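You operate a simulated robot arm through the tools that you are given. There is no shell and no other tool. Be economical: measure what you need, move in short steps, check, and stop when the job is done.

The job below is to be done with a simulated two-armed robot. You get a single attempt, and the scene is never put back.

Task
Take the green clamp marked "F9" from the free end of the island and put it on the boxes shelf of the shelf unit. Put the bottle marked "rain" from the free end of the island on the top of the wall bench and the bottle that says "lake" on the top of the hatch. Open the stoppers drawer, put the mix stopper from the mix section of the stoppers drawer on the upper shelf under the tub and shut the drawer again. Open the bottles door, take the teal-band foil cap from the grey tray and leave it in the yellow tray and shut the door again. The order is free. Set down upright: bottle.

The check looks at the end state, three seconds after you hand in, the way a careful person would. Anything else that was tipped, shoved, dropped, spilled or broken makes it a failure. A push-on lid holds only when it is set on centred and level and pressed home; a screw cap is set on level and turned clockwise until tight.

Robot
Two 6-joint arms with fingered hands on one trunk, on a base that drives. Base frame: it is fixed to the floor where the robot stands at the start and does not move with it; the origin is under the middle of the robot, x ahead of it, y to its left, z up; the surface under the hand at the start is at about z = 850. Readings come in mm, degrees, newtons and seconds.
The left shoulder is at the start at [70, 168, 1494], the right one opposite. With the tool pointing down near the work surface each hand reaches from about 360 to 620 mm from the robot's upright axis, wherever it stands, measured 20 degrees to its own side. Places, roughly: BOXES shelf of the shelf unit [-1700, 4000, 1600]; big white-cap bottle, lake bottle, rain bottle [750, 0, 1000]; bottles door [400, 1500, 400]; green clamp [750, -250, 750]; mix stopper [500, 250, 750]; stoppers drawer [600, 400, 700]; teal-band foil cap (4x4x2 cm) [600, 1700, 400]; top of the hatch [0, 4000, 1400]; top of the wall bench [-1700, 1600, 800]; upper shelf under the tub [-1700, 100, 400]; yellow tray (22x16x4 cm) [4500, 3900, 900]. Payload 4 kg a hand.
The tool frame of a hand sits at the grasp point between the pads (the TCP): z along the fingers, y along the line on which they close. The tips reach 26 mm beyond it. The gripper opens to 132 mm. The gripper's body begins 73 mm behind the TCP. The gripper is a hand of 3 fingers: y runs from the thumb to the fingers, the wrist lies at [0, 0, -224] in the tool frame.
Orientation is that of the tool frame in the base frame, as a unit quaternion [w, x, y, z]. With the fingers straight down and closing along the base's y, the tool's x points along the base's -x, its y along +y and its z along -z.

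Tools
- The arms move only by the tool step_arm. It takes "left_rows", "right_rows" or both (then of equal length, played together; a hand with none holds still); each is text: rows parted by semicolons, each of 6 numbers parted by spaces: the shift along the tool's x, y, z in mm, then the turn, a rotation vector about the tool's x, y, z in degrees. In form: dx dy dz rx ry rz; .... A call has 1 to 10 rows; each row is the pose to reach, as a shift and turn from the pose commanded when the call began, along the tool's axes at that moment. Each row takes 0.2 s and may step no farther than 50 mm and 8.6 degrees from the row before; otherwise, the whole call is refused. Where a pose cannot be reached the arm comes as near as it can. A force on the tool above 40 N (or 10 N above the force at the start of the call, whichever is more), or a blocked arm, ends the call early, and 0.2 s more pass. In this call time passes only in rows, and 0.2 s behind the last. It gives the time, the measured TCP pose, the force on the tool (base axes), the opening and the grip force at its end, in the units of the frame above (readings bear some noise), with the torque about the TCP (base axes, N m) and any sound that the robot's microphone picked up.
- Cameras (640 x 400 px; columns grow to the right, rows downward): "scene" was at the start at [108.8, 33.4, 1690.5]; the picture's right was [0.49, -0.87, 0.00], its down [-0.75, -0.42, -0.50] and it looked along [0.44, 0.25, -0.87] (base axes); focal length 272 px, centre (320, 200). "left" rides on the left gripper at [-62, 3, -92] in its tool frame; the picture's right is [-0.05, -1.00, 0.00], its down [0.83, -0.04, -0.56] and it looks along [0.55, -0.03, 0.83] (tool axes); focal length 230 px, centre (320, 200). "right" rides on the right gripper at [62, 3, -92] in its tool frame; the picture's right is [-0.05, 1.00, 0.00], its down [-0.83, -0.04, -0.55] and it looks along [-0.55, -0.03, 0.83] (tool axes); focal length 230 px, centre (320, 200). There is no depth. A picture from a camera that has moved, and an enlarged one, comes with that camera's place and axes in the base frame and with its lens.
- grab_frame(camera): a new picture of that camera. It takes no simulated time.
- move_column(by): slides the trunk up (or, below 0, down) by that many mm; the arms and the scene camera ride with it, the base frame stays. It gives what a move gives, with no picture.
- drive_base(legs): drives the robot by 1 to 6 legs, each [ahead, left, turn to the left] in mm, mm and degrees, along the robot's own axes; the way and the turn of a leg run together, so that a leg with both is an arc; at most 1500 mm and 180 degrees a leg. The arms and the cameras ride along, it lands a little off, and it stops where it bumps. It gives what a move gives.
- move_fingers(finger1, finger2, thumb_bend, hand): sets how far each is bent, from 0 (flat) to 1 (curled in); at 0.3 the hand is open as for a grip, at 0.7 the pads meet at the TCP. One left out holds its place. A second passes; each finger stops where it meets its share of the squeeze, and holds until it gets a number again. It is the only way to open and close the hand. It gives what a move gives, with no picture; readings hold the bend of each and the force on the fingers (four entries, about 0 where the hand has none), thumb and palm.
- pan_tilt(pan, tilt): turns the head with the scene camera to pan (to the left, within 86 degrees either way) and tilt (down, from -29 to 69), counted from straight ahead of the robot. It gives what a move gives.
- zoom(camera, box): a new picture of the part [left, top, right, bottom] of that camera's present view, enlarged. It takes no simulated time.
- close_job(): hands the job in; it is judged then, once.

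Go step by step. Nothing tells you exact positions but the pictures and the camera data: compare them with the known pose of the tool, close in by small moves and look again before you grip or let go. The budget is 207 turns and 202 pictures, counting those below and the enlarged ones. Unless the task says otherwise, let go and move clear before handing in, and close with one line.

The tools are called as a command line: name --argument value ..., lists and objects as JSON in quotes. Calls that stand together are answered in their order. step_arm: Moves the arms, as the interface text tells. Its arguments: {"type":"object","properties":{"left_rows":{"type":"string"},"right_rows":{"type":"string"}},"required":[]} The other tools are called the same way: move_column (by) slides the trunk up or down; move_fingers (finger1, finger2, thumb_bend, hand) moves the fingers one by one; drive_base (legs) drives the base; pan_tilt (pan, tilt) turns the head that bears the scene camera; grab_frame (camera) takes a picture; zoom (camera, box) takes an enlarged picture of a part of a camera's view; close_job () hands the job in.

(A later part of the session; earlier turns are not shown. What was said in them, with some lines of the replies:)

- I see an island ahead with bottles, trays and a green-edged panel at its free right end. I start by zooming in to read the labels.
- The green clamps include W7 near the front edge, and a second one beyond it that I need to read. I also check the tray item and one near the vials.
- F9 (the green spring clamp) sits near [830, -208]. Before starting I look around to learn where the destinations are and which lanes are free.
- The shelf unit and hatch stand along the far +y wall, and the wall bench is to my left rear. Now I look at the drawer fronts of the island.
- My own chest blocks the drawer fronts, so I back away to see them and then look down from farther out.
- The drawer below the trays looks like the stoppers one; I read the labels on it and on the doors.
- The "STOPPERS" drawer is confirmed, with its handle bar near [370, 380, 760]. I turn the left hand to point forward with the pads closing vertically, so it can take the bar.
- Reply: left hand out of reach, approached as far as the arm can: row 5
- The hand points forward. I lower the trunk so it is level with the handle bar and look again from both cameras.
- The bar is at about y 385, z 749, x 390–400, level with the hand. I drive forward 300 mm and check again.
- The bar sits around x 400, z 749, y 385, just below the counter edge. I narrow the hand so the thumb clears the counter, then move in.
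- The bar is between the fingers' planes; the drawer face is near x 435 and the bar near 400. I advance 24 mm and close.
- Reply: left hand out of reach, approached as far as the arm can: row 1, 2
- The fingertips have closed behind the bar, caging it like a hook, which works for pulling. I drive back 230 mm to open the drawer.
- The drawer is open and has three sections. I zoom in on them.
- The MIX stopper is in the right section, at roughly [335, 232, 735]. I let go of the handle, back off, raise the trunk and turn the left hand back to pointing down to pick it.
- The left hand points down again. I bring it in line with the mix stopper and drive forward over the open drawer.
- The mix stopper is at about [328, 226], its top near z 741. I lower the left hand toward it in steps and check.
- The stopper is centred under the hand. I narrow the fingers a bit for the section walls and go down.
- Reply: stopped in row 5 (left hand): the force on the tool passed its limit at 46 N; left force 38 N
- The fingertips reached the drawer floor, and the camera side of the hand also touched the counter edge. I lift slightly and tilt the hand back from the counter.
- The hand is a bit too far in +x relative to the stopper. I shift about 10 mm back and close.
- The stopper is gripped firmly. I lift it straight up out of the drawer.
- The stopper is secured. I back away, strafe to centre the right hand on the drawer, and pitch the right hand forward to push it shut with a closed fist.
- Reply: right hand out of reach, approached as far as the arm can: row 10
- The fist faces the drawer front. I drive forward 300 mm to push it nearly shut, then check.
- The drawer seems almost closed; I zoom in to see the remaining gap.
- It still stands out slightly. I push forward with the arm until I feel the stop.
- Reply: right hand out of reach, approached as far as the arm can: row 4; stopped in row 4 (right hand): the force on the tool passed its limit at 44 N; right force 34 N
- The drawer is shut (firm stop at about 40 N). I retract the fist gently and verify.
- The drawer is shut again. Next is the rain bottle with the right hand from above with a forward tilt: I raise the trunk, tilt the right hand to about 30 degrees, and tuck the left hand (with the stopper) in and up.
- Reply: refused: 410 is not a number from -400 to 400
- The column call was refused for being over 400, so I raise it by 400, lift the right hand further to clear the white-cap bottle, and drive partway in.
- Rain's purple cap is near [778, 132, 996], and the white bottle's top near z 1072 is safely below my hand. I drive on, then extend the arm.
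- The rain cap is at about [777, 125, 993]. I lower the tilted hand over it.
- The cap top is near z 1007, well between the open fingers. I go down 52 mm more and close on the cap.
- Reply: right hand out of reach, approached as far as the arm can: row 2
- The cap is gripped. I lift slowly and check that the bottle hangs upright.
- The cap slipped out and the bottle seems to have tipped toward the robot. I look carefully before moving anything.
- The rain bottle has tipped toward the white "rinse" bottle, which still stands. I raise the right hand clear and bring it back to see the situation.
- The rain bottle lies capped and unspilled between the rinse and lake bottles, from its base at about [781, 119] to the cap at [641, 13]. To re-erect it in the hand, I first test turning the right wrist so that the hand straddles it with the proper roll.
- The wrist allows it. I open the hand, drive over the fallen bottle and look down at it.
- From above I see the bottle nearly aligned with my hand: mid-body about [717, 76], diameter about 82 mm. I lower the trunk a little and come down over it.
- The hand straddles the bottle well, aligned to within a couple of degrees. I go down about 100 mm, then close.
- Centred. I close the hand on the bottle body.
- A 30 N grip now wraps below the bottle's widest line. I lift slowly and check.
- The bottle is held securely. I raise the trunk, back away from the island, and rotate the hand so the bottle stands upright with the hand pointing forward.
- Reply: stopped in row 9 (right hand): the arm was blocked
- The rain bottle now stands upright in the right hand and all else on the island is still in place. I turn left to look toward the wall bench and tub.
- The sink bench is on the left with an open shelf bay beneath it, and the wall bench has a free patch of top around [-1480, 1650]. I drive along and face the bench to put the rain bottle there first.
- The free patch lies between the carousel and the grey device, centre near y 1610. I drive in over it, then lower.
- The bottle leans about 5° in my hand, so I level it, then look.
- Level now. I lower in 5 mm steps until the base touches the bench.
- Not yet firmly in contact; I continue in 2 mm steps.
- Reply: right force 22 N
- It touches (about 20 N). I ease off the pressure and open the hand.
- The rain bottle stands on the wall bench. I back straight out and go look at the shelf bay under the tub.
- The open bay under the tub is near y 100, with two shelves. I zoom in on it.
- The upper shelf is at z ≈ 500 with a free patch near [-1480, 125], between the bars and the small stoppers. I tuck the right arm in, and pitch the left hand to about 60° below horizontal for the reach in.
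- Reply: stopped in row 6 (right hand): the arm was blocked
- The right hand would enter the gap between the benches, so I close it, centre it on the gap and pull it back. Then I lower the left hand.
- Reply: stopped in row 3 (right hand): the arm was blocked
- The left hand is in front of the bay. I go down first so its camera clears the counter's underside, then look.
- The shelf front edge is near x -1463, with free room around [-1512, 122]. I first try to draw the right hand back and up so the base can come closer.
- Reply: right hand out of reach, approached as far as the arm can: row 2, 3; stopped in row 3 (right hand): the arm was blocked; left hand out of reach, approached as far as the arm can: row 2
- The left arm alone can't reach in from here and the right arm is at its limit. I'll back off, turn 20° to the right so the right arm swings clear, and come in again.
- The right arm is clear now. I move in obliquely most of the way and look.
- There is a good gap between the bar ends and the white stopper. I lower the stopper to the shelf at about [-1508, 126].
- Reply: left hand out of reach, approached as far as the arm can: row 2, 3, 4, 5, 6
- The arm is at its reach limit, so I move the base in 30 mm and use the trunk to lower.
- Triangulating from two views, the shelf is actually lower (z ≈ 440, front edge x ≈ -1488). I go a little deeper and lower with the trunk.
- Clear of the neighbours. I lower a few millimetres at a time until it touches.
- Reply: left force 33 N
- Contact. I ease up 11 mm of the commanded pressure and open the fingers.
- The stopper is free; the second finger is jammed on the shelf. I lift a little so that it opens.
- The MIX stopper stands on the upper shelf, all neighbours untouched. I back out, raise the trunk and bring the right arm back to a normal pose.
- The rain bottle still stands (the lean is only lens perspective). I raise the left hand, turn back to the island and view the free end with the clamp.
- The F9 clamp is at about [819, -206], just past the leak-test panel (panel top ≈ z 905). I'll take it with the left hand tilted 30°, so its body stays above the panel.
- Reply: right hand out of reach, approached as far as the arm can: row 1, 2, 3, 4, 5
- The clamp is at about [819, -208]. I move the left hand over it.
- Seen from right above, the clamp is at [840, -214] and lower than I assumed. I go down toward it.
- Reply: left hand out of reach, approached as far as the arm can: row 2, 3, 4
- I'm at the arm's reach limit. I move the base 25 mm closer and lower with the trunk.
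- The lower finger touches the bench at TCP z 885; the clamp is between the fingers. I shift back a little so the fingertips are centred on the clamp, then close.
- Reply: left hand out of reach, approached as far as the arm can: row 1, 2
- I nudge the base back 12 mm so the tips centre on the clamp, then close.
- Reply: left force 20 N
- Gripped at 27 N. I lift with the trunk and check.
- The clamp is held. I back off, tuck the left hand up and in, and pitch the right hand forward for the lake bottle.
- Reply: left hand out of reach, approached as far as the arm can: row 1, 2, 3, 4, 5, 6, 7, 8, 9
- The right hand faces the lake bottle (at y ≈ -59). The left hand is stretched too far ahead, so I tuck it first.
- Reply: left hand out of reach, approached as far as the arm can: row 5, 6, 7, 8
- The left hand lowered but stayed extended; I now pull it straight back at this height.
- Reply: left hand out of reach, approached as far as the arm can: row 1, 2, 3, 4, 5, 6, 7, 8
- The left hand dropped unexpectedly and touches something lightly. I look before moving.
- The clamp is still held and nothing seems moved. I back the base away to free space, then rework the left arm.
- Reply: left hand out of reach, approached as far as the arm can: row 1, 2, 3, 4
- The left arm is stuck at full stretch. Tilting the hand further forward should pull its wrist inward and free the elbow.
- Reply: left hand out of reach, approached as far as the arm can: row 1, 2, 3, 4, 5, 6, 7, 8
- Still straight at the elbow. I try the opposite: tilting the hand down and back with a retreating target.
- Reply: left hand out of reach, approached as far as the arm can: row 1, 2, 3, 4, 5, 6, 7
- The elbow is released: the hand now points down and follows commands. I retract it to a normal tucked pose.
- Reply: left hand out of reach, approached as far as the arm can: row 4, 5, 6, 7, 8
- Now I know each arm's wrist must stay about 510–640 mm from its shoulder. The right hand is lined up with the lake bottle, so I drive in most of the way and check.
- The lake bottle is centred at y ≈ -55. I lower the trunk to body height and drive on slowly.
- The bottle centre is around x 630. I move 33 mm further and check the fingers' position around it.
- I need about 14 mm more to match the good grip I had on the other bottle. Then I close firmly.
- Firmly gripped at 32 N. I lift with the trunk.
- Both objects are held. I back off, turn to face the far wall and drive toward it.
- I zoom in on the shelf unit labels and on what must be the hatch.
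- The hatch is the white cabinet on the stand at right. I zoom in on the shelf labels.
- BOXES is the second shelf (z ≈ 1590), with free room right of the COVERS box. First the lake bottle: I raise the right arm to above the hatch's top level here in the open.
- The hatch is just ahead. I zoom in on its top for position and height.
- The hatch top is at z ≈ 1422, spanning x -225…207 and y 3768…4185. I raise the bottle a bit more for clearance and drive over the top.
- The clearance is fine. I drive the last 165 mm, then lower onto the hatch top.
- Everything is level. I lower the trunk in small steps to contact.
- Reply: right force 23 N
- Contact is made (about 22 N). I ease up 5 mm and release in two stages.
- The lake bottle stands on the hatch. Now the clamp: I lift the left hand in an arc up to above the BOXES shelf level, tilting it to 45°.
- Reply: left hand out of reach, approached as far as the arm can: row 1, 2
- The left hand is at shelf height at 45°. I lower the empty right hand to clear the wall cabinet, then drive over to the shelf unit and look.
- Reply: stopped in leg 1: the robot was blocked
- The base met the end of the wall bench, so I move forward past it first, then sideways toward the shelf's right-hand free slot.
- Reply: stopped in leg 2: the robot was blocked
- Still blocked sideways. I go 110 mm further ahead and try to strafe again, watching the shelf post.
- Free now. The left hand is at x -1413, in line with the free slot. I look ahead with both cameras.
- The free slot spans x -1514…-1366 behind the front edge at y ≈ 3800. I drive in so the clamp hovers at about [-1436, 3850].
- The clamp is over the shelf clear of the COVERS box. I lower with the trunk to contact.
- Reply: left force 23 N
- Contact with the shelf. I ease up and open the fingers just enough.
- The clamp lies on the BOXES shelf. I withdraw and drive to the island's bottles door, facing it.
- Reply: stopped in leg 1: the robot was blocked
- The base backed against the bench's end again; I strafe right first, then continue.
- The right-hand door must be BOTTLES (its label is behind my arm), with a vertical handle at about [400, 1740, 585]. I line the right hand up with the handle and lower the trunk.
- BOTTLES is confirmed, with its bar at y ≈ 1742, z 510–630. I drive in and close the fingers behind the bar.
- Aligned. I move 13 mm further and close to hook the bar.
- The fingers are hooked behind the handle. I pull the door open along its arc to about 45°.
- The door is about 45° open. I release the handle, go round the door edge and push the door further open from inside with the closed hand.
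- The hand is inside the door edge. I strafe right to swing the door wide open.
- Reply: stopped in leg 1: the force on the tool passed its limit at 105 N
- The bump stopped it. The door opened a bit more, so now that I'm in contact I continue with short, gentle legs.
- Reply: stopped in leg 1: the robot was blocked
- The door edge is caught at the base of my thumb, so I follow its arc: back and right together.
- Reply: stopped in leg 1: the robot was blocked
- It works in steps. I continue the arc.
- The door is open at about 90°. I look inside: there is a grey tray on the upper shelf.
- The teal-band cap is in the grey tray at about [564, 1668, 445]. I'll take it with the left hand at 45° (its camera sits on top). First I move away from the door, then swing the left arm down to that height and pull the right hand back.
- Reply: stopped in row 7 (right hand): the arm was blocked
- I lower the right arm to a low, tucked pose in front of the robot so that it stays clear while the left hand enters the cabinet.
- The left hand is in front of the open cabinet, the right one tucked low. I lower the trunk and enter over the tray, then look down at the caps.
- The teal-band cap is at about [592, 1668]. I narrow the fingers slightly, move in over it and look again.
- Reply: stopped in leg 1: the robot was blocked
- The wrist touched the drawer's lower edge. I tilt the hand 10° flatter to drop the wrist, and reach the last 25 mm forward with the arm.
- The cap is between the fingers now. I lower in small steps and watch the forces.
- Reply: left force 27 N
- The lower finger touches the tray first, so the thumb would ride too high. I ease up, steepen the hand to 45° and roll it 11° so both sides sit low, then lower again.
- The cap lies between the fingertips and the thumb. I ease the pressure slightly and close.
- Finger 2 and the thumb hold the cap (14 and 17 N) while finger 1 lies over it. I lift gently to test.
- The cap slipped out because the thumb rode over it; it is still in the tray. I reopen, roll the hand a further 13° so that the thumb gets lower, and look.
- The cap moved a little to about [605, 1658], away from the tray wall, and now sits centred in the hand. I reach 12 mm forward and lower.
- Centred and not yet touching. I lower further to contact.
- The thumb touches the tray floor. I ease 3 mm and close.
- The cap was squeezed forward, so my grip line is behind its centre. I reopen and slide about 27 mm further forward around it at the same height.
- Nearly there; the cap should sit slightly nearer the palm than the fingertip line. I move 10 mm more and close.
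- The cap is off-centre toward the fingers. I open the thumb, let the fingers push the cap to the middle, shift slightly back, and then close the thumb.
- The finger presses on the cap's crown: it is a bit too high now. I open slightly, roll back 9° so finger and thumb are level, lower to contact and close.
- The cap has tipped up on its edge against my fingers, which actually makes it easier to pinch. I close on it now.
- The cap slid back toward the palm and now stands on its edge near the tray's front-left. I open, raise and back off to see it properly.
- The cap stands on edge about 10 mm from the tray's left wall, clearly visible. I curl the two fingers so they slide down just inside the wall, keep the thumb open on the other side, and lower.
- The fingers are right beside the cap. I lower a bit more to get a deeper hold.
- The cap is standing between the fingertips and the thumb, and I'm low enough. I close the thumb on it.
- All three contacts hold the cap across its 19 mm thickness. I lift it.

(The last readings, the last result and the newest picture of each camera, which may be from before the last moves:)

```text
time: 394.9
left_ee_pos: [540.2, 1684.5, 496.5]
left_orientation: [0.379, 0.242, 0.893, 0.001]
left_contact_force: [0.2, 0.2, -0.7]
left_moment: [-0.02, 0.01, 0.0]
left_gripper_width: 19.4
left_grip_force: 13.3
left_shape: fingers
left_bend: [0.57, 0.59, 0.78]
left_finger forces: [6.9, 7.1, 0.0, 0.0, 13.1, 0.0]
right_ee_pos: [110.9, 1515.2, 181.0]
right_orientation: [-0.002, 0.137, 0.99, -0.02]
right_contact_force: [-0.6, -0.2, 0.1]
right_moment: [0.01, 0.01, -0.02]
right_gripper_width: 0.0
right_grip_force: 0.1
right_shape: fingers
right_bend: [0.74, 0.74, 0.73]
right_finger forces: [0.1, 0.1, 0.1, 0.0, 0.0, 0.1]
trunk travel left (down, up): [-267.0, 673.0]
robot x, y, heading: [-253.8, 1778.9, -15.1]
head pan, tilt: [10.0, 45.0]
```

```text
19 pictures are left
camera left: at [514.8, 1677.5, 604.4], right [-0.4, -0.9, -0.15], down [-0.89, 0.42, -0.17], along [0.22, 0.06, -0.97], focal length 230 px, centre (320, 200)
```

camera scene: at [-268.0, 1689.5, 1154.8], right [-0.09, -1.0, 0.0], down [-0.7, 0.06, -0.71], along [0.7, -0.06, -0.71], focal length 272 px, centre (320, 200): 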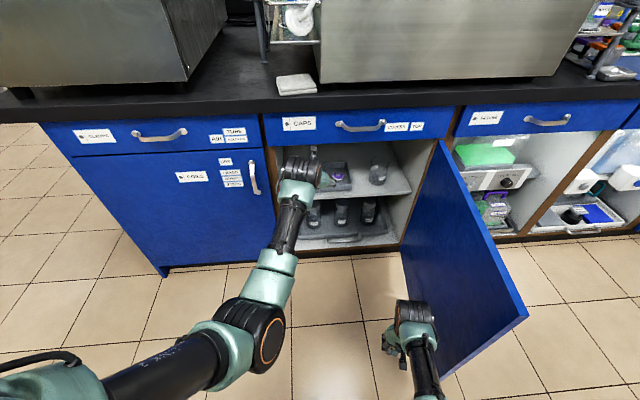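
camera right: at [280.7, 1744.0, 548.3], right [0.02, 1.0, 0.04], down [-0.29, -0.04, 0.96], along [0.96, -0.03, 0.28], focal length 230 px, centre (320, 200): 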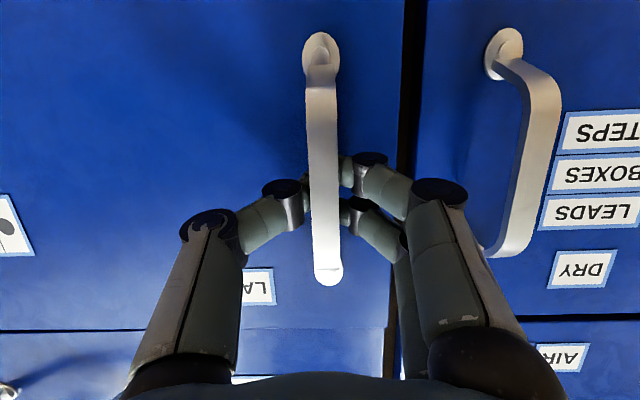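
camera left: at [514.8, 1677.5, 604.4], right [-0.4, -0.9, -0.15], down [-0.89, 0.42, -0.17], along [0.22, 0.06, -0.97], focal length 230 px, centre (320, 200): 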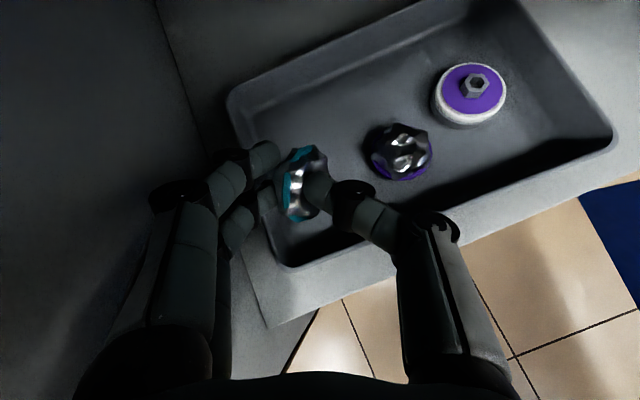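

The cap is in hand. I back out, then shut the door: I'll face +y on the hinge side and sweep the door closed with the low right hand along the door's arc.

move_column --by 12

drive_base --legs '[[-340, 0, 0]]'

move_column --by 150

step_arm --right_rows "0 -34 0 0 0 0; 0 -67 0 0 0 0; 0 -100 0 0 0 0"

drive_base --legs '[[0, 0, 105], [-1050, 0, 0]]'

```text
time: 395.5
left_ee_pos: [538.7, 1684.9, 507.9]
left_orientation: [0.379, 0.242, 0.893, 0.001]
left_contact_force: [-0.2, 0.3, 0.3]
left_moment: [0.0, 0.05, -0.03]
left_gripper_width: 19.4
left_grip_force: 13.7
left_shape: fingers
left_bend: [0.57, 0.59, 0.78]
left_finger forces: [6.9, 7.1, 0.0, 0.1, 13.0, 0.0]
right_ee_pos: [110.2, 1515.2, 191.9]
right_orientation: [-0.004, 0.137, 0.99, -0.022]
right_contact_force: [-0.2, 0.3, -0.4]
right_moment: [-0.03, 0.03, 0.04]
right_gripper_width: 0.0
right_grip_force: 0.1
right_shape: fingers
right_bend: [0.74, 0.74, 0.73]
right_finger forces: [0.0, 0.0, 0.1, 0.0, 0.1, 0.0]
trunk travel left (down, up): [-279.0, 661.0]
robot x, y, heading: [-250.6, 1777.1, -15.1]
head pan, tilt: [10.0, 45.0]
```

```text
time: 397.7
left_ee_pos: [206.2, 1777.0, 508.9]
left_orientation: [0.379, 0.241, 0.894, 0.002]
left_contact_force: [0.0, 1.0, 0.2]
left_moment: [-0.02, -0.02, 0.02]
left_gripper_width: 19.4
left_grip_force: 13.4
left_shape: fingers
left_bend: [0.57, 0.59, 0.78]
left_finger forces: [6.9, 7.1, 0.0, 0.0, 13.1, 0.0]
right_ee_pos: [-222.9, 1604.3, 192.6]
right_orientation: [-0.002, 0.135, 0.991, -0.021]
right_contact_force: [0.5, 0.0, -0.8]
right_moment: [0.02, 0.05, 0.01]
right_gripper_width: 0.2
right_grip_force: 0.0
right_shape: fingers
right_bend: [0.74, 0.74, 0.73]
right_finger forces: [0.1, 0.1, 0.1, 0.0, 0.0, 0.1]
trunk travel left (down, up): [-279.0, 661.0]
robot x, y, heading: [-588.1, 1865.5, -14.6]
head pan, tilt: [10.0, 45.0]
```

```text
time: 399.5
left_ee_pos: [206.2, 1776.3, 658.2]
left_orientation: [0.379, 0.24, 0.894, 0.002]
left_contact_force: [0.0, 0.2, 0.4]
left_moment: [0.02, 0.01, 0.0]
left_gripper_width: 19.2
left_grip_force: 13.2
left_shape: fingers
left_bend: [0.57, 0.59, 0.78]
left_finger forces: [6.8, 7.1, 0.0, 0.1, 13.1, 0.0]
right_ee_pos: [-223.8, 1605.9, 343.3]
right_orientation: [-0.003, 0.135, 0.991, -0.021]
right_contact_force: [-0.7, -0.3, 0.7]
right_moment: [0.03, 0.02, 0.02]
right_gripper_width: 0.3
right_grip_force: 0.1
right_shape: fingers
right_bend: [0.74, 0.74, 0.73]
right_finger forces: [0.0, 0.0, 0.1, 0.0, 0.1, 0.0]
trunk travel left (down, up): [-429.0, 511.0]
robot x, y, heading: [-588.2, 1871.5, -14.6]
head pan, tilt: [10.0, 45.0]
```

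```text
time: 400.3
left_ee_pos: [206.0, 1777.3, 658.9]
left_orientation: [0.379, 0.24, 0.894, 0.003]
left_contact_force: [0.6, -0.4, 0.0]
left_moment: [0.04, -0.01, 0.0]
left_gripper_width: 19.4
left_grip_force: 13.0
left_shape: fingers
left_bend: [0.57, 0.59, 0.78]
left_finger forces: [6.9, 7.0, 0.1, 0.1, 13.1, 0.1]
right_ee_pos: [-248.4, 1508.6, 346.3]
right_orientation: [-0.002, 0.135, 0.991, -0.02]
right_contact_force: [-0.6, 0.4, -0.1]
right_moment: [0.0, 0.01, -0.01]
right_gripper_width: 0.0
right_grip_force: 0.1
right_shape: fingers
right_bend: [0.74, 0.74, 0.73]
right_finger forces: [0.0, 0.0, 0.0, 0.0, 0.0, 0.0]
trunk travel left (down, up): [-429.0, 511.0]
robot x, y, heading: [-586.5, 1870.4, -15.0]
head pan, tilt: [10.0, 45.0]
```

```text
time: 410.2
left_ee_pos: [-684.7, 1596.3, 660.1]
left_orientation: [0.232, -0.556, 0.74, 0.3]
left_contact_force: [-0.9, -0.4, -1.0]
left_moment: [0.01, -0.02, 0.0]
left_gripper_width: 18.8
left_grip_force: 13.0
left_shape: fingers
left_bend: [0.57, 0.59, 0.78]
left_finger forces: [6.5, 7.2, 0.0, 0.0, 12.9, 0.0]
right_ee_pos: [-317.2, 1220.6, 346.3]
right_orientation: [0.015, -0.697, 0.717, -0.014]
right_contact_force: [-0.5, -0.9, 0.6]
right_moment: [0.03, 0.01, 0.0]
right_gripper_width: 0.0
right_grip_force: 0.0
right_shape: fingers
right_bend: [0.74, 0.74, 0.73]
right_finger forces: [0.0, 0.0, 0.0, 0.0, 0.0, 0.0]
trunk travel left (down, up): [-429.0, 511.0]
robot x, y, heading: [-586.0, 807.0, 88.8]
head pan, tilt: [10.0, 45.0]
```

I'm in position south of the door. I strafe right so the hand is beside the door, and check.

drive_base --legs '[[-10, -325, 1]]'

pan_tilt --pan -35 --tilt 50

grab_frame --camera "scene"

```text
time: 412.4
left_ee_pos: [-376.0, 1582.6, 658.7]
left_orientation: [0.229, -0.562, 0.735, 0.302]
left_contact_force: [-0.2, 0.8, 0.1]
left_moment: [-0.02, 0.02, 0.03]
left_gripper_width: 19.0
left_grip_force: 14.0
left_shape: fingers
left_bend: [0.57, 0.59, 0.78]
left_finger forces: [6.5, 7.2, 0.0, 0.1, 12.9, 0.0]
right_ee_pos: [-1.1, 1211.5, 345.4]
right_orientation: [0.014, -0.703, 0.711, -0.014]
right_contact_force: [0.4, 0.2, -0.3]
right_moment: [0.05, 0.0, 0.01]
right_gripper_width: 0.1
right_grip_force: 0.0
right_shape: fingers
right_bend: [0.74, 0.74, 0.73]
right_finger forces: [0.0, 0.0, 0.0, 0.0, 0.0, 0.1]
trunk travel left (down, up): [-429.0, 511.0]
robot x, y, heading: [-258.1, 795.4, 89.9]
head pan, tilt: [10.0, 45.0]
```

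```text
time: 413.5
left_ee_pos: [-376.1, 1582.3, 657.8]
left_orientation: [0.229, -0.562, 0.735, 0.303]
left_contact_force: [-0.1, -0.5, -0.5]
left_moment: [0.03, 0.01, 0.02]
left_gripper_width: 18.9
left_grip_force: 13.3
left_shape: fingers
left_bend: [0.57, 0.59, 0.78]
left_finger forces: [6.6, 7.2, 0.0, 0.0, 12.9, 0.0]
right_ee_pos: [0.1, 1213.0, 346.2]
right_orientation: [0.015, -0.703, 0.71, -0.015]
right_contact_force: [-0.3, 0.3, 0.0]
right_moment: [-0.01, 0.01, -0.02]
right_gripper_width: 0.0
right_grip_force: 0.1
right_shape: fingers
right_bend: [0.74, 0.74, 0.73]
right_finger forces: [0.0, 0.1, 0.0, 0.0, 0.0, 0.1]
trunk travel left (down, up): [-429.0, 511.0]
robot x, y, heading: [-260.1, 794.7, 90.3]
head pan, tilt: [-35.0, 50.0]
```

```text
18 pictures are left
camera scene: at [-215.9, 907.9, 1192.0], right [0.82, -0.57, 0.0], down [-0.44, -0.63, -0.64], along [0.37, 0.53, -0.77], focal length 272 px, centre (320, 200)
```

scene: 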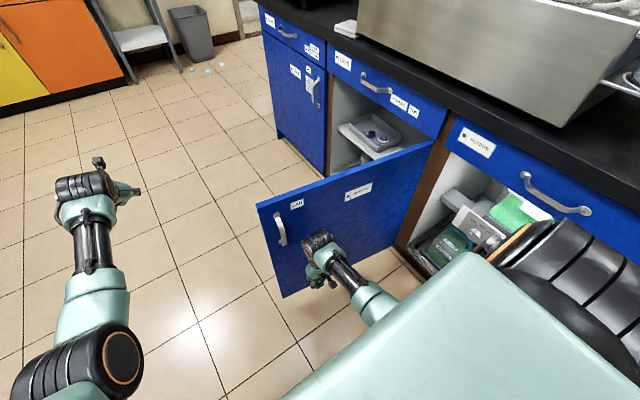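

The hand is beside the door's outer face near the handle. I shift 70 mm inboard of the handle and sweep the door closed along its arc.

drive_base --legs '[[0, -70, 0], [50, 0, 0], [90, -1, 0], [92, -26, 0], [83, -48, 0], [67, -68, 0]]'

grab_frame --camera "scene"

```text
time: 417.9
left_ee_pos: [-170.0, 1963.4, 656.9]
left_orientation: [0.228, -0.565, 0.733, 0.303]
left_contact_force: [0.3, 0.7, -0.5]
left_moment: [0.03, 0.02, 0.0]
left_gripper_width: 19.0
left_grip_force: 13.5
left_shape: fingers
left_bend: [0.57, 0.59, 0.78]
left_finger forces: [6.5, 7.1, 0.0, 0.1, 12.8, 0.0]
right_ee_pos: [207.2, 1595.6, 346.2]
right_orientation: [0.015, -0.705, 0.709, -0.015]
right_contact_force: [1.0, 0.2, -0.6]
right_moment: [0.03, 0.0, 0.02]
right_gripper_width: 0.1
right_grip_force: 0.1
right_shape: fingers
right_bend: [0.74, 0.74, 0.73]
right_finger forces: [0.0, 0.0, 0.0, 0.0, 0.0, 0.0]
trunk travel left (down, up): [-429.0, 511.0]
robot x, y, heading: [-48.0, 1174.5, 90.4]
head pan, tilt: [-35.0, 50.0]
```

```text
17 pictures are left
camera scene: at [-6.0, 1290.3, 1191.8], right [0.82, -0.57, 0.0], down [-0.43, -0.63, -0.64], along [0.36, 0.53, -0.77], focal length 272 px, centre (320, 200)
```

scene: 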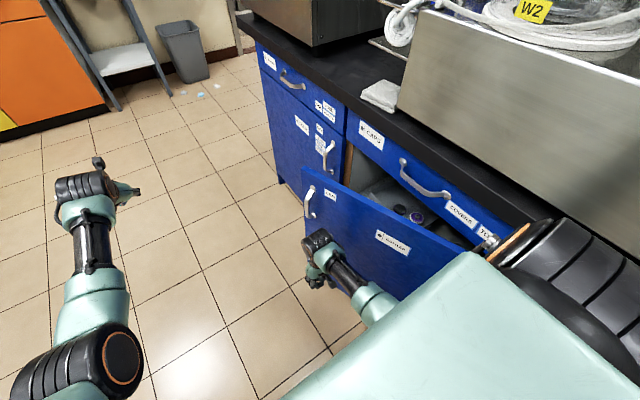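

The sweep works. I continue toward closed, carefully, watching the shoulder clearance.

drive_base --legs '[[48, -84, 0], [16, -50, 0]]'

grab_frame --camera "scene"

```text
time: 419.6
left_ee_pos: [-33.4, 2029.9, 657.9]
left_orientation: [0.228, -0.564, 0.734, 0.303]
left_contact_force: [1.0, -0.1, -0.6]
left_moment: [-0.03, -0.01, 0.01]
left_gripper_width: 18.8
left_grip_force: 13.4
left_shape: fingers
left_bend: [0.57, 0.59, 0.78]
left_finger forces: [6.4, 7.3, 0.0, 0.1, 13.0, 0.0]
right_ee_pos: [342.9, 1661.5, 346.1]
right_orientation: [0.015, -0.705, 0.709, -0.015]
right_contact_force: [0.7, -0.2, -0.2]
right_moment: [-0.02, -0.01, -0.01]
right_gripper_width: 0.0
right_grip_force: 0.1
right_shape: fingers
right_bend: [0.74, 0.74, 0.73]
right_finger forces: [0.0, 0.1, 0.1, 0.0, 0.0, 0.0]
trunk travel left (down, up): [-429.0, 511.0]
robot x, y, heading: [83.1, 1241.9, 90.3]
head pan, tilt: [-35.0, 50.0]
```

```text
16 pictures are left
camera scene: at [130.1, 1355.8, 1191.8], right [0.82, -0.57, 0.0], down [-0.44, -0.63, -0.64], along [0.36, 0.53, -0.77], focal length 272 px, centre (320, 200)
```

scene: 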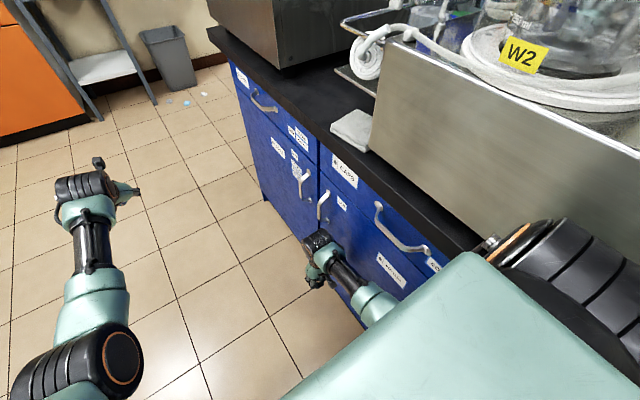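

The door is nearly flush. The shoulder is getting close to the trough, so I do the last push with the arm only.

step_arm --right_rows "0 -12 0 0 0 0; 0 -24 0 0 0 0; 0 -36 0 0 0 0; 0 -48 0 0 0 0; 0 -58 0 0 0 0; 0 -68 0 0 0 0"

zoom --camera "scene" --box '[230, 110, 470, 310]'

```text
time: 420.7
left_ee_pos: [-38.2, 2029.5, 657.9]
left_orientation: [0.228, -0.565, 0.733, 0.303]
left_contact_force: [-0.2, 0.6, -1.0]
left_moment: [-0.01, 0.02, 0.0]
left_gripper_width: 18.9
left_grip_force: 13.5
left_shape: fingers
left_bend: [0.57, 0.59, 0.78]
left_finger forces: [6.5, 7.2, 0.0, 0.0, 12.8, 0.1]
right_ee_pos: [377.2, 1661.5, 347.1]
right_orientation: [0.004, -0.705, 0.709, -0.004]
right_contact_force: [-14.8, -1.5, 3.6]
right_moment: [0.09, -0.6, -0.11]
right_gripper_width: 0.1
right_grip_force: 7.2
right_shape: fingers
right_bend: [0.74, 0.74, 0.73]
right_finger forces: [0.0, 0.0, 0.0, 0.0, 15.3, 0.1]
trunk travel left (down, up): [-429.0, 511.0]
robot x, y, heading: [83.6, 1240.2, 90.9]
head pan, tilt: [-35.0, 50.0]
stopped in row 5 (right hand): the force on the tool passed its limit at 46 N (the readings are from after the stop); the commanded pose is now the measured one
```

```text
2.00 times, centred on (350, 210) of scene
camera zoom: at [127.0, 1355.1, 1192.0], right [0.82, -0.57, 0.0], down [-0.43, -0.63, -0.64], along [0.36, 0.53, -0.77], focal length 544 px, centre (260, 180)
```

zoom: 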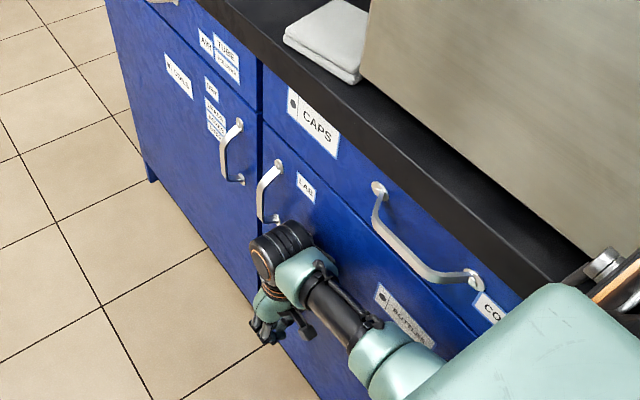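

The door is shut flush. Next I carry the cap around the north end of the island toward the far bench, raising the trunk on the way.

drive_base --legs '[[0, 200, 0], [1450, 0, 0], [140, 0, 0], [0, 0, -90]]'

move_column --by 400

pan_tilt --pan 12 --tilt 18

grab_frame --camera "scene"

```text
time: 433.8
left_ee_pos: [683.8, 2965.6, 658.1]
left_orientation: [0.377, 0.119, 0.917, 0.053]
left_contact_force: [0.8, -0.8, -0.5]
left_moment: [0.02, 0.0, 0.02]
left_gripper_width: 18.6
left_grip_force: 13.2
left_shape: fingers
left_bend: [0.57, 0.59, 0.79]
left_finger forces: [6.3, 7.0, 0.1, 0.0, 12.4, 0.1]
right_ee_pos: [315.5, 2546.8, 347.8]
right_orientation: [0.0, 0.003, 1.0, -0.009]
right_contact_force: [-1.2, -0.1, -0.2]
right_moment: [0.01, -0.03, -0.02]
right_gripper_width: 0.0
right_grip_force: 0.0
right_shape: fingers
right_bend: [0.74, 0.74, 0.74]
right_finger forces: [0.1, 0.0, 0.1, 0.0, 0.1, 0.0]
trunk travel left (down, up): [-429.0, 511.0]
robot x, y, heading: [-104.5, 2843.2, 0.6]
head pan, tilt: [-35.0, 50.0]
```

```text
time: 437.7
left_ee_pos: [683.0, 2965.8, 1058.2]
left_orientation: [0.376, 0.119, 0.917, 0.053]
left_contact_force: [0.1, 0.2, -0.1]
left_moment: [0.04, 0.03, -0.01]
left_gripper_width: 18.8
left_grip_force: 13.1
left_shape: fingers
left_bend: [0.57, 0.59, 0.79]
left_finger forces: [6.4, 7.1, 0.1, 0.0, 12.5, 0.0]
right_ee_pos: [314.7, 2547.2, 748.0]
right_orientation: [0.0, 0.004, 1.0, -0.01]
right_contact_force: [-0.5, 0.0, 0.1]
right_moment: [0.01, 0.01, 0.02]
right_gripper_width: 0.2
right_grip_force: 0.0
right_shape: fingers
right_bend: [0.74, 0.74, 0.74]
right_finger forces: [0.0, 0.0, 0.0, 0.0, 0.0, 0.0]
trunk travel left (down, up): [-829.0, 111.0]
robot x, y, heading: [-107.7, 2843.9, 0.7]
head pan, tilt: [-35.0, 50.0]
```

```text
time: 438.8
left_ee_pos: [683.1, 2965.7, 1059.0]
left_orientation: [0.375, 0.119, 0.918, 0.053]
left_contact_force: [0.7, 0.9, -0.1]
left_moment: [-0.04, -0.01, 0.0]
left_gripper_width: 18.3
left_grip_force: 12.6
left_shape: fingers
left_bend: [0.57, 0.59, 0.79]
left_finger forces: [6.4, 6.9, 0.0, 0.0, 12.4, 0.0]
right_ee_pos: [316.4, 2547.2, 747.8]
right_orientation: [0.0, 0.003, 1.0, -0.01]
right_contact_force: [0.5, -0.9, -0.4]
right_moment: [0.0, -0.01, -0.02]
right_gripper_width: 0.2
right_grip_force: 0.0
right_shape: fingers
right_bend: [0.74, 0.74, 0.74]
right_finger forces: [0.0, 0.0, 0.0, 0.0, 0.0, 0.1]
trunk travel left (down, up): [-829.0, 111.0]
robot x, y, heading: [-101.9, 2844.4, 0.5]
head pan, tilt: [12.0, 18.0]
```

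```text
14 pictures are left
camera scene: at [36.7, 2865.3, 1640.7], right [0.22, -0.98, 0.0], down [-0.3, -0.07, -0.95], along [0.93, 0.2, -0.31], focal length 272 px, centre (320, 200)
```

scene: 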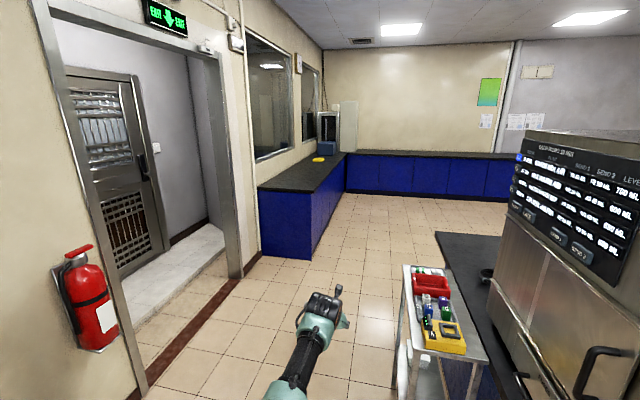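

The corridor ahead is clear apart from a trolley at lower right, and I can see the yellow tray on the bench by the windows around [4300, 3820]. I sidestep north and drive along.

drive_base --legs '[[0, 270, -0.5], [1500, 0, 0], [1500, 0, 0], [900, 0, 0]]'

pan_tilt --pan 50 --tilt 35

grab_frame --camera "scene"

```text
time: 458.9
left_ee_pos: [4530.0, 3241.2, 1059.0]
left_orientation: [0.376, 0.126, 0.917, 0.049]
left_contact_force: [-0.6, 0.9, 0.4]
left_moment: [0.01, 0.0, 0.01]
left_gripper_width: 18.4
left_grip_force: 12.5
left_shape: fingers
left_bend: [0.57, 0.59, 0.79]
left_finger forces: [6.3, 7.0, 0.1, 0.0, 12.5, 0.1]
right_ee_pos: [4156.6, 2825.8, 746.7]
right_orientation: [0.0, 0.01, 1.0, -0.01]
right_contact_force: [0.4, 0.3, -0.6]
right_moment: [0.01, 0.03, 0.01]
right_gripper_width: 0.0
right_grip_force: 0.0
right_shape: fingers
right_bend: [0.74, 0.74, 0.74]
right_finger forces: [0.0, 0.1, 0.0, 0.0, 0.0, 0.0]
trunk travel left (down, up): [-829.0, 111.0]
robot x, y, heading: [3745.1, 3128.5, -0.2]
head pan, tilt: [12.0, 18.0]
```

```text
time: 459.9
left_ee_pos: [4529.1, 3241.6, 1058.3]
left_orientation: [0.377, 0.124, 0.917, 0.051]
left_contact_force: [0.8, -0.5, 0.9]
left_moment: [-0.01, -0.01, -0.02]
left_gripper_width: 18.6
left_grip_force: 13.3
left_shape: fingers
left_bend: [0.57, 0.59, 0.79]
left_finger forces: [6.3, 7.1, 0.0, 0.0, 12.5, 0.0]
right_ee_pos: [4157.2, 2826.2, 747.7]
right_orientation: [0.0, 0.01, 1.0, -0.009]
right_contact_force: [-0.1, -0.1, 0.1]
right_moment: [0.03, 0.0, 0.02]
right_gripper_width: 0.1
right_grip_force: 0.0
right_shape: fingers
right_bend: [0.74, 0.74, 0.74]
right_finger forces: [0.1, 0.0, 0.0, 0.0, 0.0, 0.0]
trunk travel left (down, up): [-829.0, 111.0]
robot x, y, heading: [3741.4, 3127.0, 0.1]
head pan, tilt: [50.0, 35.0]
```

```text
13 pictures are left
camera scene: at [3847.4, 3196.2, 1613.7], right [0.76, -0.65, 0.0], down [-0.37, -0.44, -0.82], along [0.53, 0.63, -0.57], focal length 272 px, centre (320, 200)
```

scene: 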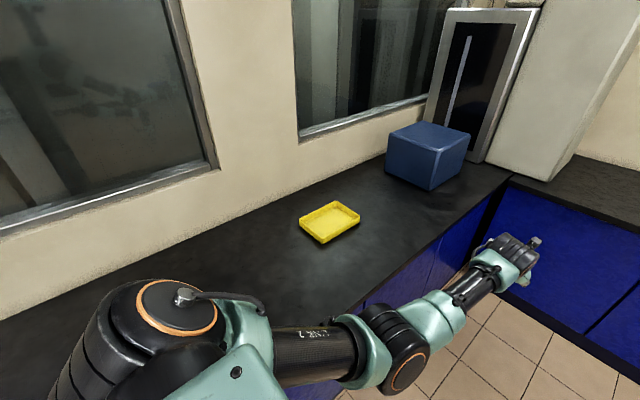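

The yellow tray is at about [4445, 3840] on the bench. I turn to face it and align the left hand above it.

drive_base --legs '[[-100, 0, 0], [0, 0, 90], [-95, -915, 0]]'

pan_tilt --pan 5 --tilt 45

grab_frame --camera "left"

grab_frame --camera "scene"

```text
time: 464.3
left_ee_pos: [3638.4, 3925.9, 1058.6]
left_orientation: [0.251, -0.508, 0.773, 0.285]
left_contact_force: [-0.2, 0.2, 0.4]
left_moment: [0.04, 0.03, -0.02]
left_gripper_width: 18.4
left_grip_force: 12.3
left_shape: fingers
left_bend: [0.57, 0.58, 0.79]
left_finger forces: [6.0, 7.4, 0.0, 0.0, 12.4, 0.0]
right_ee_pos: [4002.0, 3489.8, 744.4]
right_orientation: [0.001, -0.65, 0.76, -0.019]
right_contact_force: [-2.0, -4.3, 3.3]
right_moment: [0.49, -0.06, 0.1]
right_gripper_width: 0.0
right_grip_force: 2.2
right_shape: fingers
right_bend: [0.74, 0.74, 0.74]
right_finger forces: [0.0, 0.0, 0.1, 0.0, 0.0, 4.3]
trunk travel left (down, up): [-829.0, 111.0]
robot x, y, heading: [3643.4, 3127.0, 81.9]
head pan, tilt: [50.0, 35.0]
stopped in leg 2: the force on the tool passed its limit at 56 N (the readings are from after the stop); the commanded pose is now the measured one
```

```text
time: 465.4
left_ee_pos: [3638.5, 3925.2, 1058.7]
left_orientation: [0.25, -0.508, 0.773, 0.286]
left_contact_force: [-0.6, -0.6, 0.3]
left_moment: [0.0, 0.01, 0.01]
left_gripper_width: 18.4
left_grip_force: 12.7
left_shape: fingers
left_bend: [0.57, 0.58, 0.79]
left_finger forces: [6.1, 7.4, 0.1, 0.1, 12.4, 0.0]
right_ee_pos: [4002.6, 3489.8, 744.0]
right_orientation: [0.002, -0.651, 0.759, -0.02]
right_contact_force: [-1.7, -6.5, 0.8]
right_moment: [0.61, -0.11, 0.13]
right_gripper_width: 0.0
right_grip_force: 2.7
right_shape: fingers
right_bend: [0.74, 0.74, 0.74]
right_finger forces: [0.1, 0.1, 0.0, 0.0, 0.1, 6.0]
trunk travel left (down, up): [-829.0, 111.0]
robot x, y, heading: [3640.6, 3129.2, 81.7]
head pan, tilt: [5.0, 45.0]
```

```text
12 pictures are left
camera left: at [3647.9, 3901.5, 1167.4], right [0.95, -0.29, -0.15], down [-0.31, -0.93, -0.18], along [-0.09, 0.21, -0.97], focal length 230 px, centre (320, 200)
```

left: 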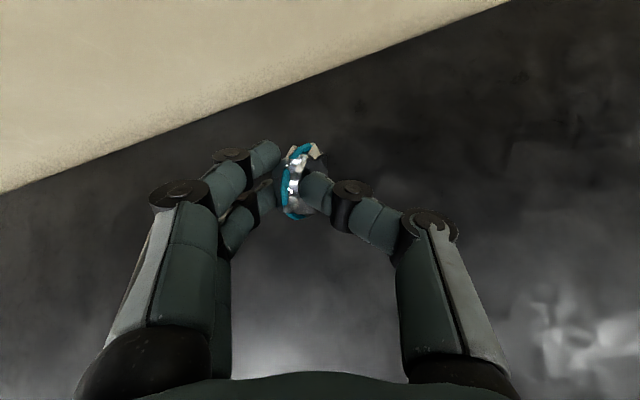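

```text
11 pictures are left
camera scene: at [3652.4, 3258.7, 1599.0], right [1.0, -0.05, 0.0], down [-0.04, -0.71, -0.71], along [0.04, 0.71, -0.71], focal length 272 px, centre (320, 200)
```

scene: 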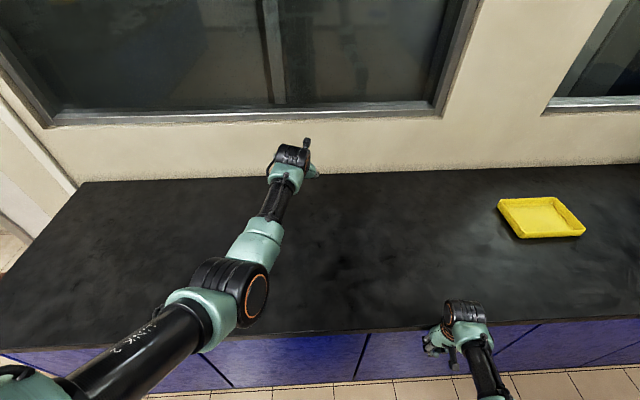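

The right hand touched the bench front. I back off, turn to about 72° so that the right hand stays clear, and slide over to the tray.

drive_base --legs '[[-80, 0, 0], [0, 0, -10], [225, -650, 0]]'

grab_frame --camera "left"

```text
time: 470.6
left_ee_pos: [4462.7, 3837.8, 1058.4]
left_orientation: [0.277, -0.434, 0.817, 0.261]
left_contact_force: [0.8, 0.6, 0.3]
left_moment: [-0.03, -0.01, -0.02]
left_gripper_width: 18.4
left_grip_force: 13.0
left_shape: fingers
left_bend: [0.57, 0.58, 0.79]
left_finger forces: [6.0, 7.2, 0.0, 0.0, 12.4, 0.0]
right_ee_pos: [4742.2, 3341.9, 743.8]
right_orientation: [0.001, -0.577, 0.816, -0.02]
right_contact_force: [-0.3, -0.7, -0.4]
right_moment: [-0.01, 0.01, 0.0]
right_gripper_width: 0.0
right_grip_force: 0.0
right_shape: fingers
right_bend: [0.74, 0.74, 0.74]
right_finger forces: [0.1, 0.0, 0.1, 0.1, 0.0, 0.0]
trunk travel left (down, up): [-829.0, 111.0]
robot x, y, heading: [4321.0, 3050.6, 71.5]
head pan, tilt: [5.0, 45.0]
```

```text
10 pictures are left
camera left: at [4468.8, 3812.2, 1166.8], right [0.88, -0.46, -0.15], down [-0.48, -0.86, -0.18], along [-0.05, 0.23, -0.97], focal length 230 px, centre (320, 200)
```

left: 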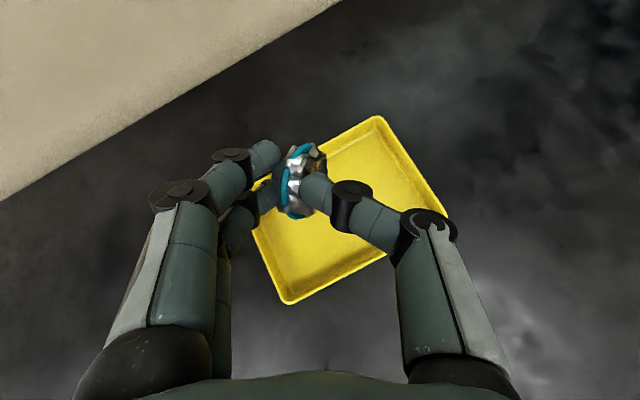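

The tray is right under the hand, and the cap would land within about 10 mm of its centre. I lower with the trunk.

move_column --by -110

grab_frame --camera "left"

```text
time: 472.0
left_ee_pos: [4464.4, 3837.8, 948.8]
left_orientation: [0.276, -0.434, 0.817, 0.261]
left_contact_force: [0.3, -0.6, 0.4]
left_moment: [0.03, -0.04, 0.05]
left_gripper_width: 18.1
left_grip_force: 12.3
left_shape: fingers
left_bend: [0.57, 0.58, 0.79]
left_finger forces: [5.9, 7.2, 0.0, 0.1, 12.4, 0.0]
right_ee_pos: [4740.9, 3342.0, 634.0]
right_orientation: [0.0, -0.577, 0.816, -0.019]
right_contact_force: [-0.3, 0.6, -0.1]
right_moment: [0.0, 0.01, -0.02]
right_gripper_width: 0.0
right_grip_force: 0.1
right_shape: fingers
right_bend: [0.74, 0.74, 0.74]
right_finger forces: [0.0, 0.0, 0.0, 0.0, 0.0, 0.0]
trunk travel left (down, up): [-719.0, 221.0]
robot x, y, heading: [4320.7, 3054.2, 71.4]
head pan, tilt: [5.0, 45.0]
```

```text
9 pictures are left
camera left: at [4469.3, 3812.1, 1056.9], right [0.88, -0.46, -0.15], down [-0.48, -0.86, -0.18], along [-0.05, 0.23, -0.97], focal length 230 px, centre (320, 200)
```

left: 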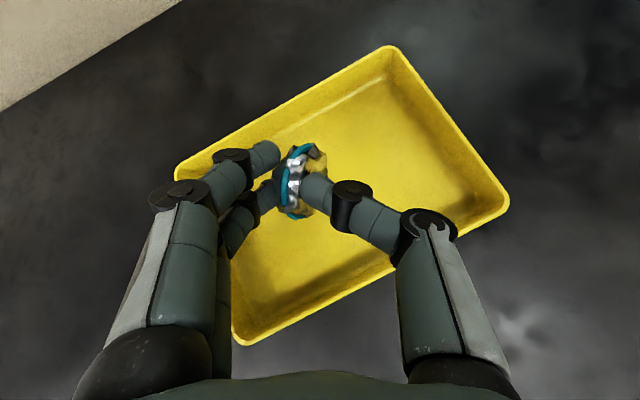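

Well within the tray. I keep lowering until I feel the tray floor.

move_column --by -30

move_column --by -10

move_column --by -6

```text
time: 472.8
left_ee_pos: [4464.1, 3836.3, 918.7]
left_orientation: [0.276, -0.435, 0.817, 0.261]
left_contact_force: [0.0, -0.3, -0.4]
left_moment: [-0.03, 0.02, -0.01]
left_gripper_width: 18.3
left_grip_force: 12.8
left_shape: fingers
left_bend: [0.57, 0.58, 0.79]
left_finger forces: [5.8, 7.2, 0.0, 0.0, 12.3, 0.0]
right_ee_pos: [4742.6, 3343.0, 602.1]
right_orientation: [0.0, -0.578, 0.816, -0.02]
right_contact_force: [-0.2, -0.6, -0.6]
right_moment: [-0.02, 0.01, -0.01]
right_gripper_width: 0.3
right_grip_force: 0.0
right_shape: fingers
right_bend: [0.74, 0.74, 0.74]
right_finger forces: [0.0, 0.1, 0.0, 0.0, 0.0, 0.0]
trunk travel left (down, up): [-689.0, 251.0]
robot x, y, heading: [4320.5, 3051.6, 71.3]
head pan, tilt: [5.0, 45.0]
```

```text
time: 473.4
left_ee_pos: [4463.9, 3837.6, 908.1]
left_orientation: [0.275, -0.435, 0.817, 0.261]
left_contact_force: [-0.5, -0.3, 0.6]
left_moment: [0.0, 0.01, -0.01]
left_gripper_width: 18.0
left_grip_force: 12.7
left_shape: fingers
left_bend: [0.57, 0.58, 0.79]
left_finger forces: [6.0, 7.2, 0.0, 0.0, 12.3, 0.1]
right_ee_pos: [4742.7, 3341.9, 593.4]
right_orientation: [0.0, -0.578, 0.816, -0.019]
right_contact_force: [-0.4, 0.2, 0.6]
right_moment: [-0.02, -0.02, -0.02]
right_gripper_width: 0.0
right_grip_force: 0.0
right_shape: fingers
right_bend: [0.74, 0.74, 0.74]
right_finger forces: [0.0, 0.1, 0.0, 0.0, 0.1, 0.0]
trunk travel left (down, up): [-679.0, 261.0]
robot x, y, heading: [4319.5, 3049.1, 71.6]
head pan, tilt: [5.0, 45.0]
```

```text
time: 473.9
left_ee_pos: [4464.0, 3837.8, 901.8]
left_orientation: [0.275, -0.435, 0.817, 0.261]
left_contact_force: [0.0, 0.0, -0.7]
left_moment: [0.0, 0.04, -0.01]
left_gripper_width: 18.3
left_grip_force: 12.3
left_shape: fingers
left_bend: [0.57, 0.58, 0.79]
left_finger forces: [5.9, 7.2, 0.1, 0.0, 12.3, 0.1]
right_ee_pos: [4742.7, 3343.2, 587.6]
right_orientation: [0.0, -0.578, 0.816, -0.02]
right_contact_force: [-1.0, 0.4, -1.2]
right_moment: [-0.03, 0.01, 0.03]
right_gripper_width: 0.1
right_grip_force: 0.1
right_shape: fingers
right_bend: [0.74, 0.74, 0.74]
right_finger forces: [0.1, 0.1, 0.0, 0.0, 0.1, 0.0]
trunk travel left (down, up): [-673.0, 267.0]
robot x, y, heading: [4321.6, 3052.9, 71.3]
head pan, tilt: [5.0, 45.0]
```

move_column --by -5

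move_column --by -5

grab_frame --camera "left"

```text
time: 474.4
left_ee_pos: [4463.5, 3836.9, 897.5]
left_orientation: [0.275, -0.435, 0.817, 0.261]
left_contact_force: [0.1, -0.2, -0.9]
left_moment: [-0.02, 0.0, 0.03]
left_gripper_width: 18.0
left_grip_force: 12.5
left_shape: fingers
left_bend: [0.57, 0.58, 0.79]
left_finger forces: [5.9, 7.2, 0.0, 0.0, 12.4, 0.0]
right_ee_pos: [4742.5, 3342.4, 583.1]
right_orientation: [0.0, -0.578, 0.816, -0.019]
right_contact_force: [0.3, 1.1, 0.7]
right_moment: [0.0, 0.02, -0.02]
right_gripper_width: 0.1
right_grip_force: 0.1
right_shape: fingers
right_bend: [0.74, 0.74, 0.74]
right_finger forces: [0.0, 0.0, 0.0, 0.0, 0.0, 0.0]
trunk travel left (down, up): [-668.0, 272.0]
robot x, y, heading: [4320.9, 3051.3, 71.4]
head pan, tilt: [5.0, 45.0]
```

```text
time: 475.0
left_ee_pos: [4463.7, 3837.2, 895.2]
left_orientation: [0.276, -0.435, 0.816, 0.262]
left_contact_force: [0.3, -2.0, 7.8]
left_moment: [0.1, 0.07, 0.02]
left_gripper_width: 18.6
left_grip_force: 14.7
left_shape: fingers
left_bend: [0.57, 0.58, 0.8]
left_finger forces: [6.9, 7.2, 0.1, 0.0, 15.3, 0.0]
right_ee_pos: [4741.9, 3342.2, 578.8]
right_orientation: [0.001, -0.578, 0.816, -0.019]
right_contact_force: [0.4, -1.0, -0.7]
right_moment: [0.01, -0.02, 0.01]
right_gripper_width: 0.0
right_grip_force: 0.1
right_shape: fingers
right_bend: [0.74, 0.74, 0.74]
right_finger forces: [0.0, 0.0, 0.0, 0.1, 0.1, 0.0]
trunk travel left (down, up): [-663.0, 277.0]
robot x, y, heading: [4322.8, 3053.0, 71.4]
head pan, tilt: [5.0, 45.0]
```

```text
8 pictures are left
camera left: at [4469.3, 3811.5, 1003.0], right [0.88, -0.46, -0.15], down [-0.48, -0.86, -0.18], along [-0.05, 0.23, -0.97], focal length 230 px, centre (320, 200)
```

left: 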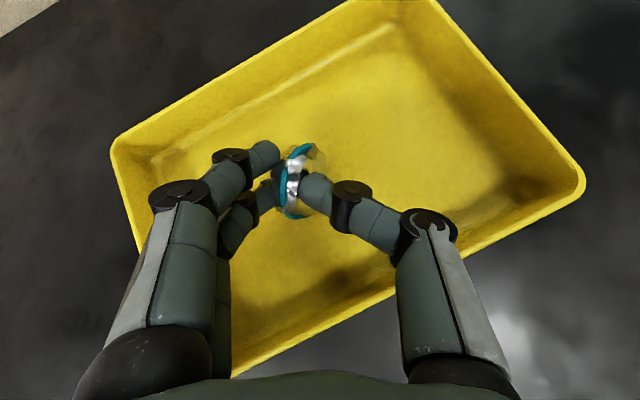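

The cap touches the tray floor inside the yellow tray. I release it and rise.

move_fingers --hand "left" --thumb_bend 0.6 --finger1 0.5 --finger2 0.5

move_column --by 90

grab_frame --camera "left"

```text
time: 476.0
left_ee_pos: [4464.6, 3837.5, 890.5]
left_orientation: [0.275, -0.435, 0.817, 0.261]
left_contact_force: [-0.7, 0.0, 0.8]
left_moment: [-0.01, 0.0, 0.0]
left_gripper_width: 50.6
left_grip_force: 0.0
left_shape: fingers
left_bend: [0.5, 0.5, 0.6]
left_finger forces: [0.1, 0.0, 0.1, 0.0, 0.1, 0.0]
right_ee_pos: [4742.0, 3341.7, 577.4]
right_orientation: [-0.001, -0.578, 0.816, -0.02]
right_contact_force: [0.0, 0.2, -0.1]
right_moment: [-0.01, -0.01, 0.0]
right_gripper_width: 0.0
right_grip_force: 0.1
right_shape: fingers
right_bend: [0.74, 0.74, 0.74]
right_finger forces: [0.0, 0.1, 0.0, 0.0, 0.0, 0.0]
trunk travel left (down, up): [-663.0, 277.0]
robot x, y, heading: [4316.6, 3050.4, 71.5]
head pan, tilt: [5.0, 45.0]
```

```text
time: 477.2
left_ee_pos: [4464.3, 3837.3, 981.5]
left_orientation: [0.275, -0.435, 0.817, 0.26]
left_contact_force: [0.5, -0.1, -0.5]
left_moment: [0.03, 0.01, 0.03]
left_gripper_width: 50.5
left_grip_force: 0.0
left_shape: fingers
left_bend: [0.5, 0.5, 0.6]
left_finger forces: [0.1, 0.0, 0.1, 0.0, 0.0, 0.1]
right_ee_pos: [4742.1, 3342.1, 668.0]
right_orientation: [-0.001, -0.578, 0.816, -0.019]
right_contact_force: [-0.4, 0.4, 0.6]
right_moment: [0.0, 0.01, 0.03]
right_gripper_width: 0.0
right_grip_force: 0.1
right_shape: fingers
right_bend: [0.74, 0.74, 0.74]
right_finger forces: [0.0, 0.0, 0.0, 0.1, 0.0, 0.0]
trunk travel left (down, up): [-753.0, 187.0]
robot x, y, heading: [4319.4, 3047.9, 71.4]
head pan, tilt: [5.0, 45.0]
```

```text
7 pictures are left
camera left: at [4469.5, 3812.3, 1090.4], right [0.88, -0.46, -0.15], down [-0.48, -0.86, -0.17], along [-0.05, 0.23, -0.97], focal length 230 px, centre (320, 200)
```

left: 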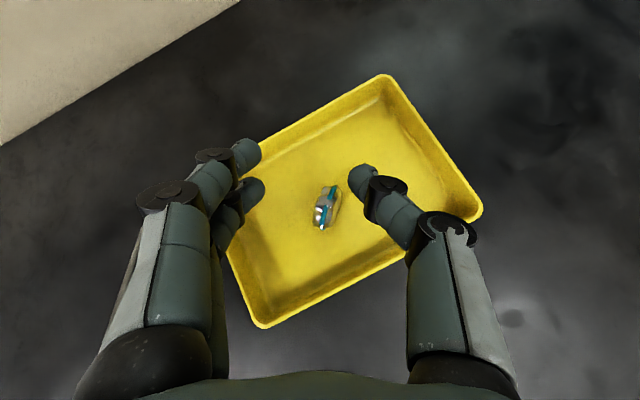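

The teal-band cap lies in the yellow tray. I back away from the bench to be clear and hand in.

move_column --by 100

drive_base --legs '[[-350, 0, 0]]'

close_job

```text
time: 478.6
left_ee_pos: [4464.7, 3837.5, 1083.1]
left_orientation: [0.275, -0.435, 0.817, 0.261]
left_contact_force: [-0.4, 0.1, -0.3]
left_moment: [-0.04, -0.02, 0.05]
left_gripper_width: 50.5
left_grip_force: 0.0
left_shape: fingers
left_bend: [0.5, 0.5, 0.6]
left_finger forces: [0.1, 0.0, 0.0, 0.0, 0.1, 0.0]
right_ee_pos: [4742.3, 3343.1, 767.5]
right_orientation: [0.0, -0.578, 0.816, -0.019]
right_contact_force: [0.4, 0.7, -0.2]
right_moment: [-0.01, 0.01, 0.0]
right_gripper_width: 0.0
right_grip_force: 0.1
right_shape: fingers
right_bend: [0.74, 0.74, 0.74]
right_finger forces: [0.0, 0.0, 0.0, 0.0, 0.1, 0.1]
trunk travel left (down, up): [-853.0, 87.0]
robot x, y, heading: [4322.9, 3051.1, 71.3]
head pan, tilt: [5.0, 45.0]
```

```text
time: 480.8
left_ee_pos: [4346.0, 3508.5, 1080.9]
left_orientation: [0.274, -0.439, 0.815, 0.262]
left_contact_force: [0.3, -0.6, 0.5]
left_moment: [0.04, -0.01, 0.01]
left_gripper_width: 50.3
left_grip_force: 0.1
left_shape: fingers
left_bend: [0.5, 0.5, 0.6]
left_finger forces: [0.0, 0.0, 0.0, 0.0, 0.0, 0.0]
right_ee_pos: [4629.1, 3014.8, 766.5]
right_orientation: [0.0, -0.582, 0.813, -0.019]
right_contact_force: [0.5, 0.7, 1.1]
right_moment: [0.03, -0.01, 0.02]
right_gripper_width: 0.0
right_grip_force: 0.1
right_shape: fingers
right_bend: [0.74, 0.74, 0.74]
right_finger forces: [0.1, 0.0, 0.1, 0.1, 0.0, 0.0]
trunk travel left (down, up): [-853.0, 87.0]
robot x, y, heading: [4212.5, 2716.9, 72.1]
head pan, tilt: [5.0, 45.0]
```

```text
The job is handed in.
```

Handed in: all five items are at their places, both bottles upright, and the drawer and door are shut; the rain bottle fell over (capped, no spill seen) on my first grip before I set it upright on the wall bench, and the teal-band cap rests on its edge in the yellow tray.
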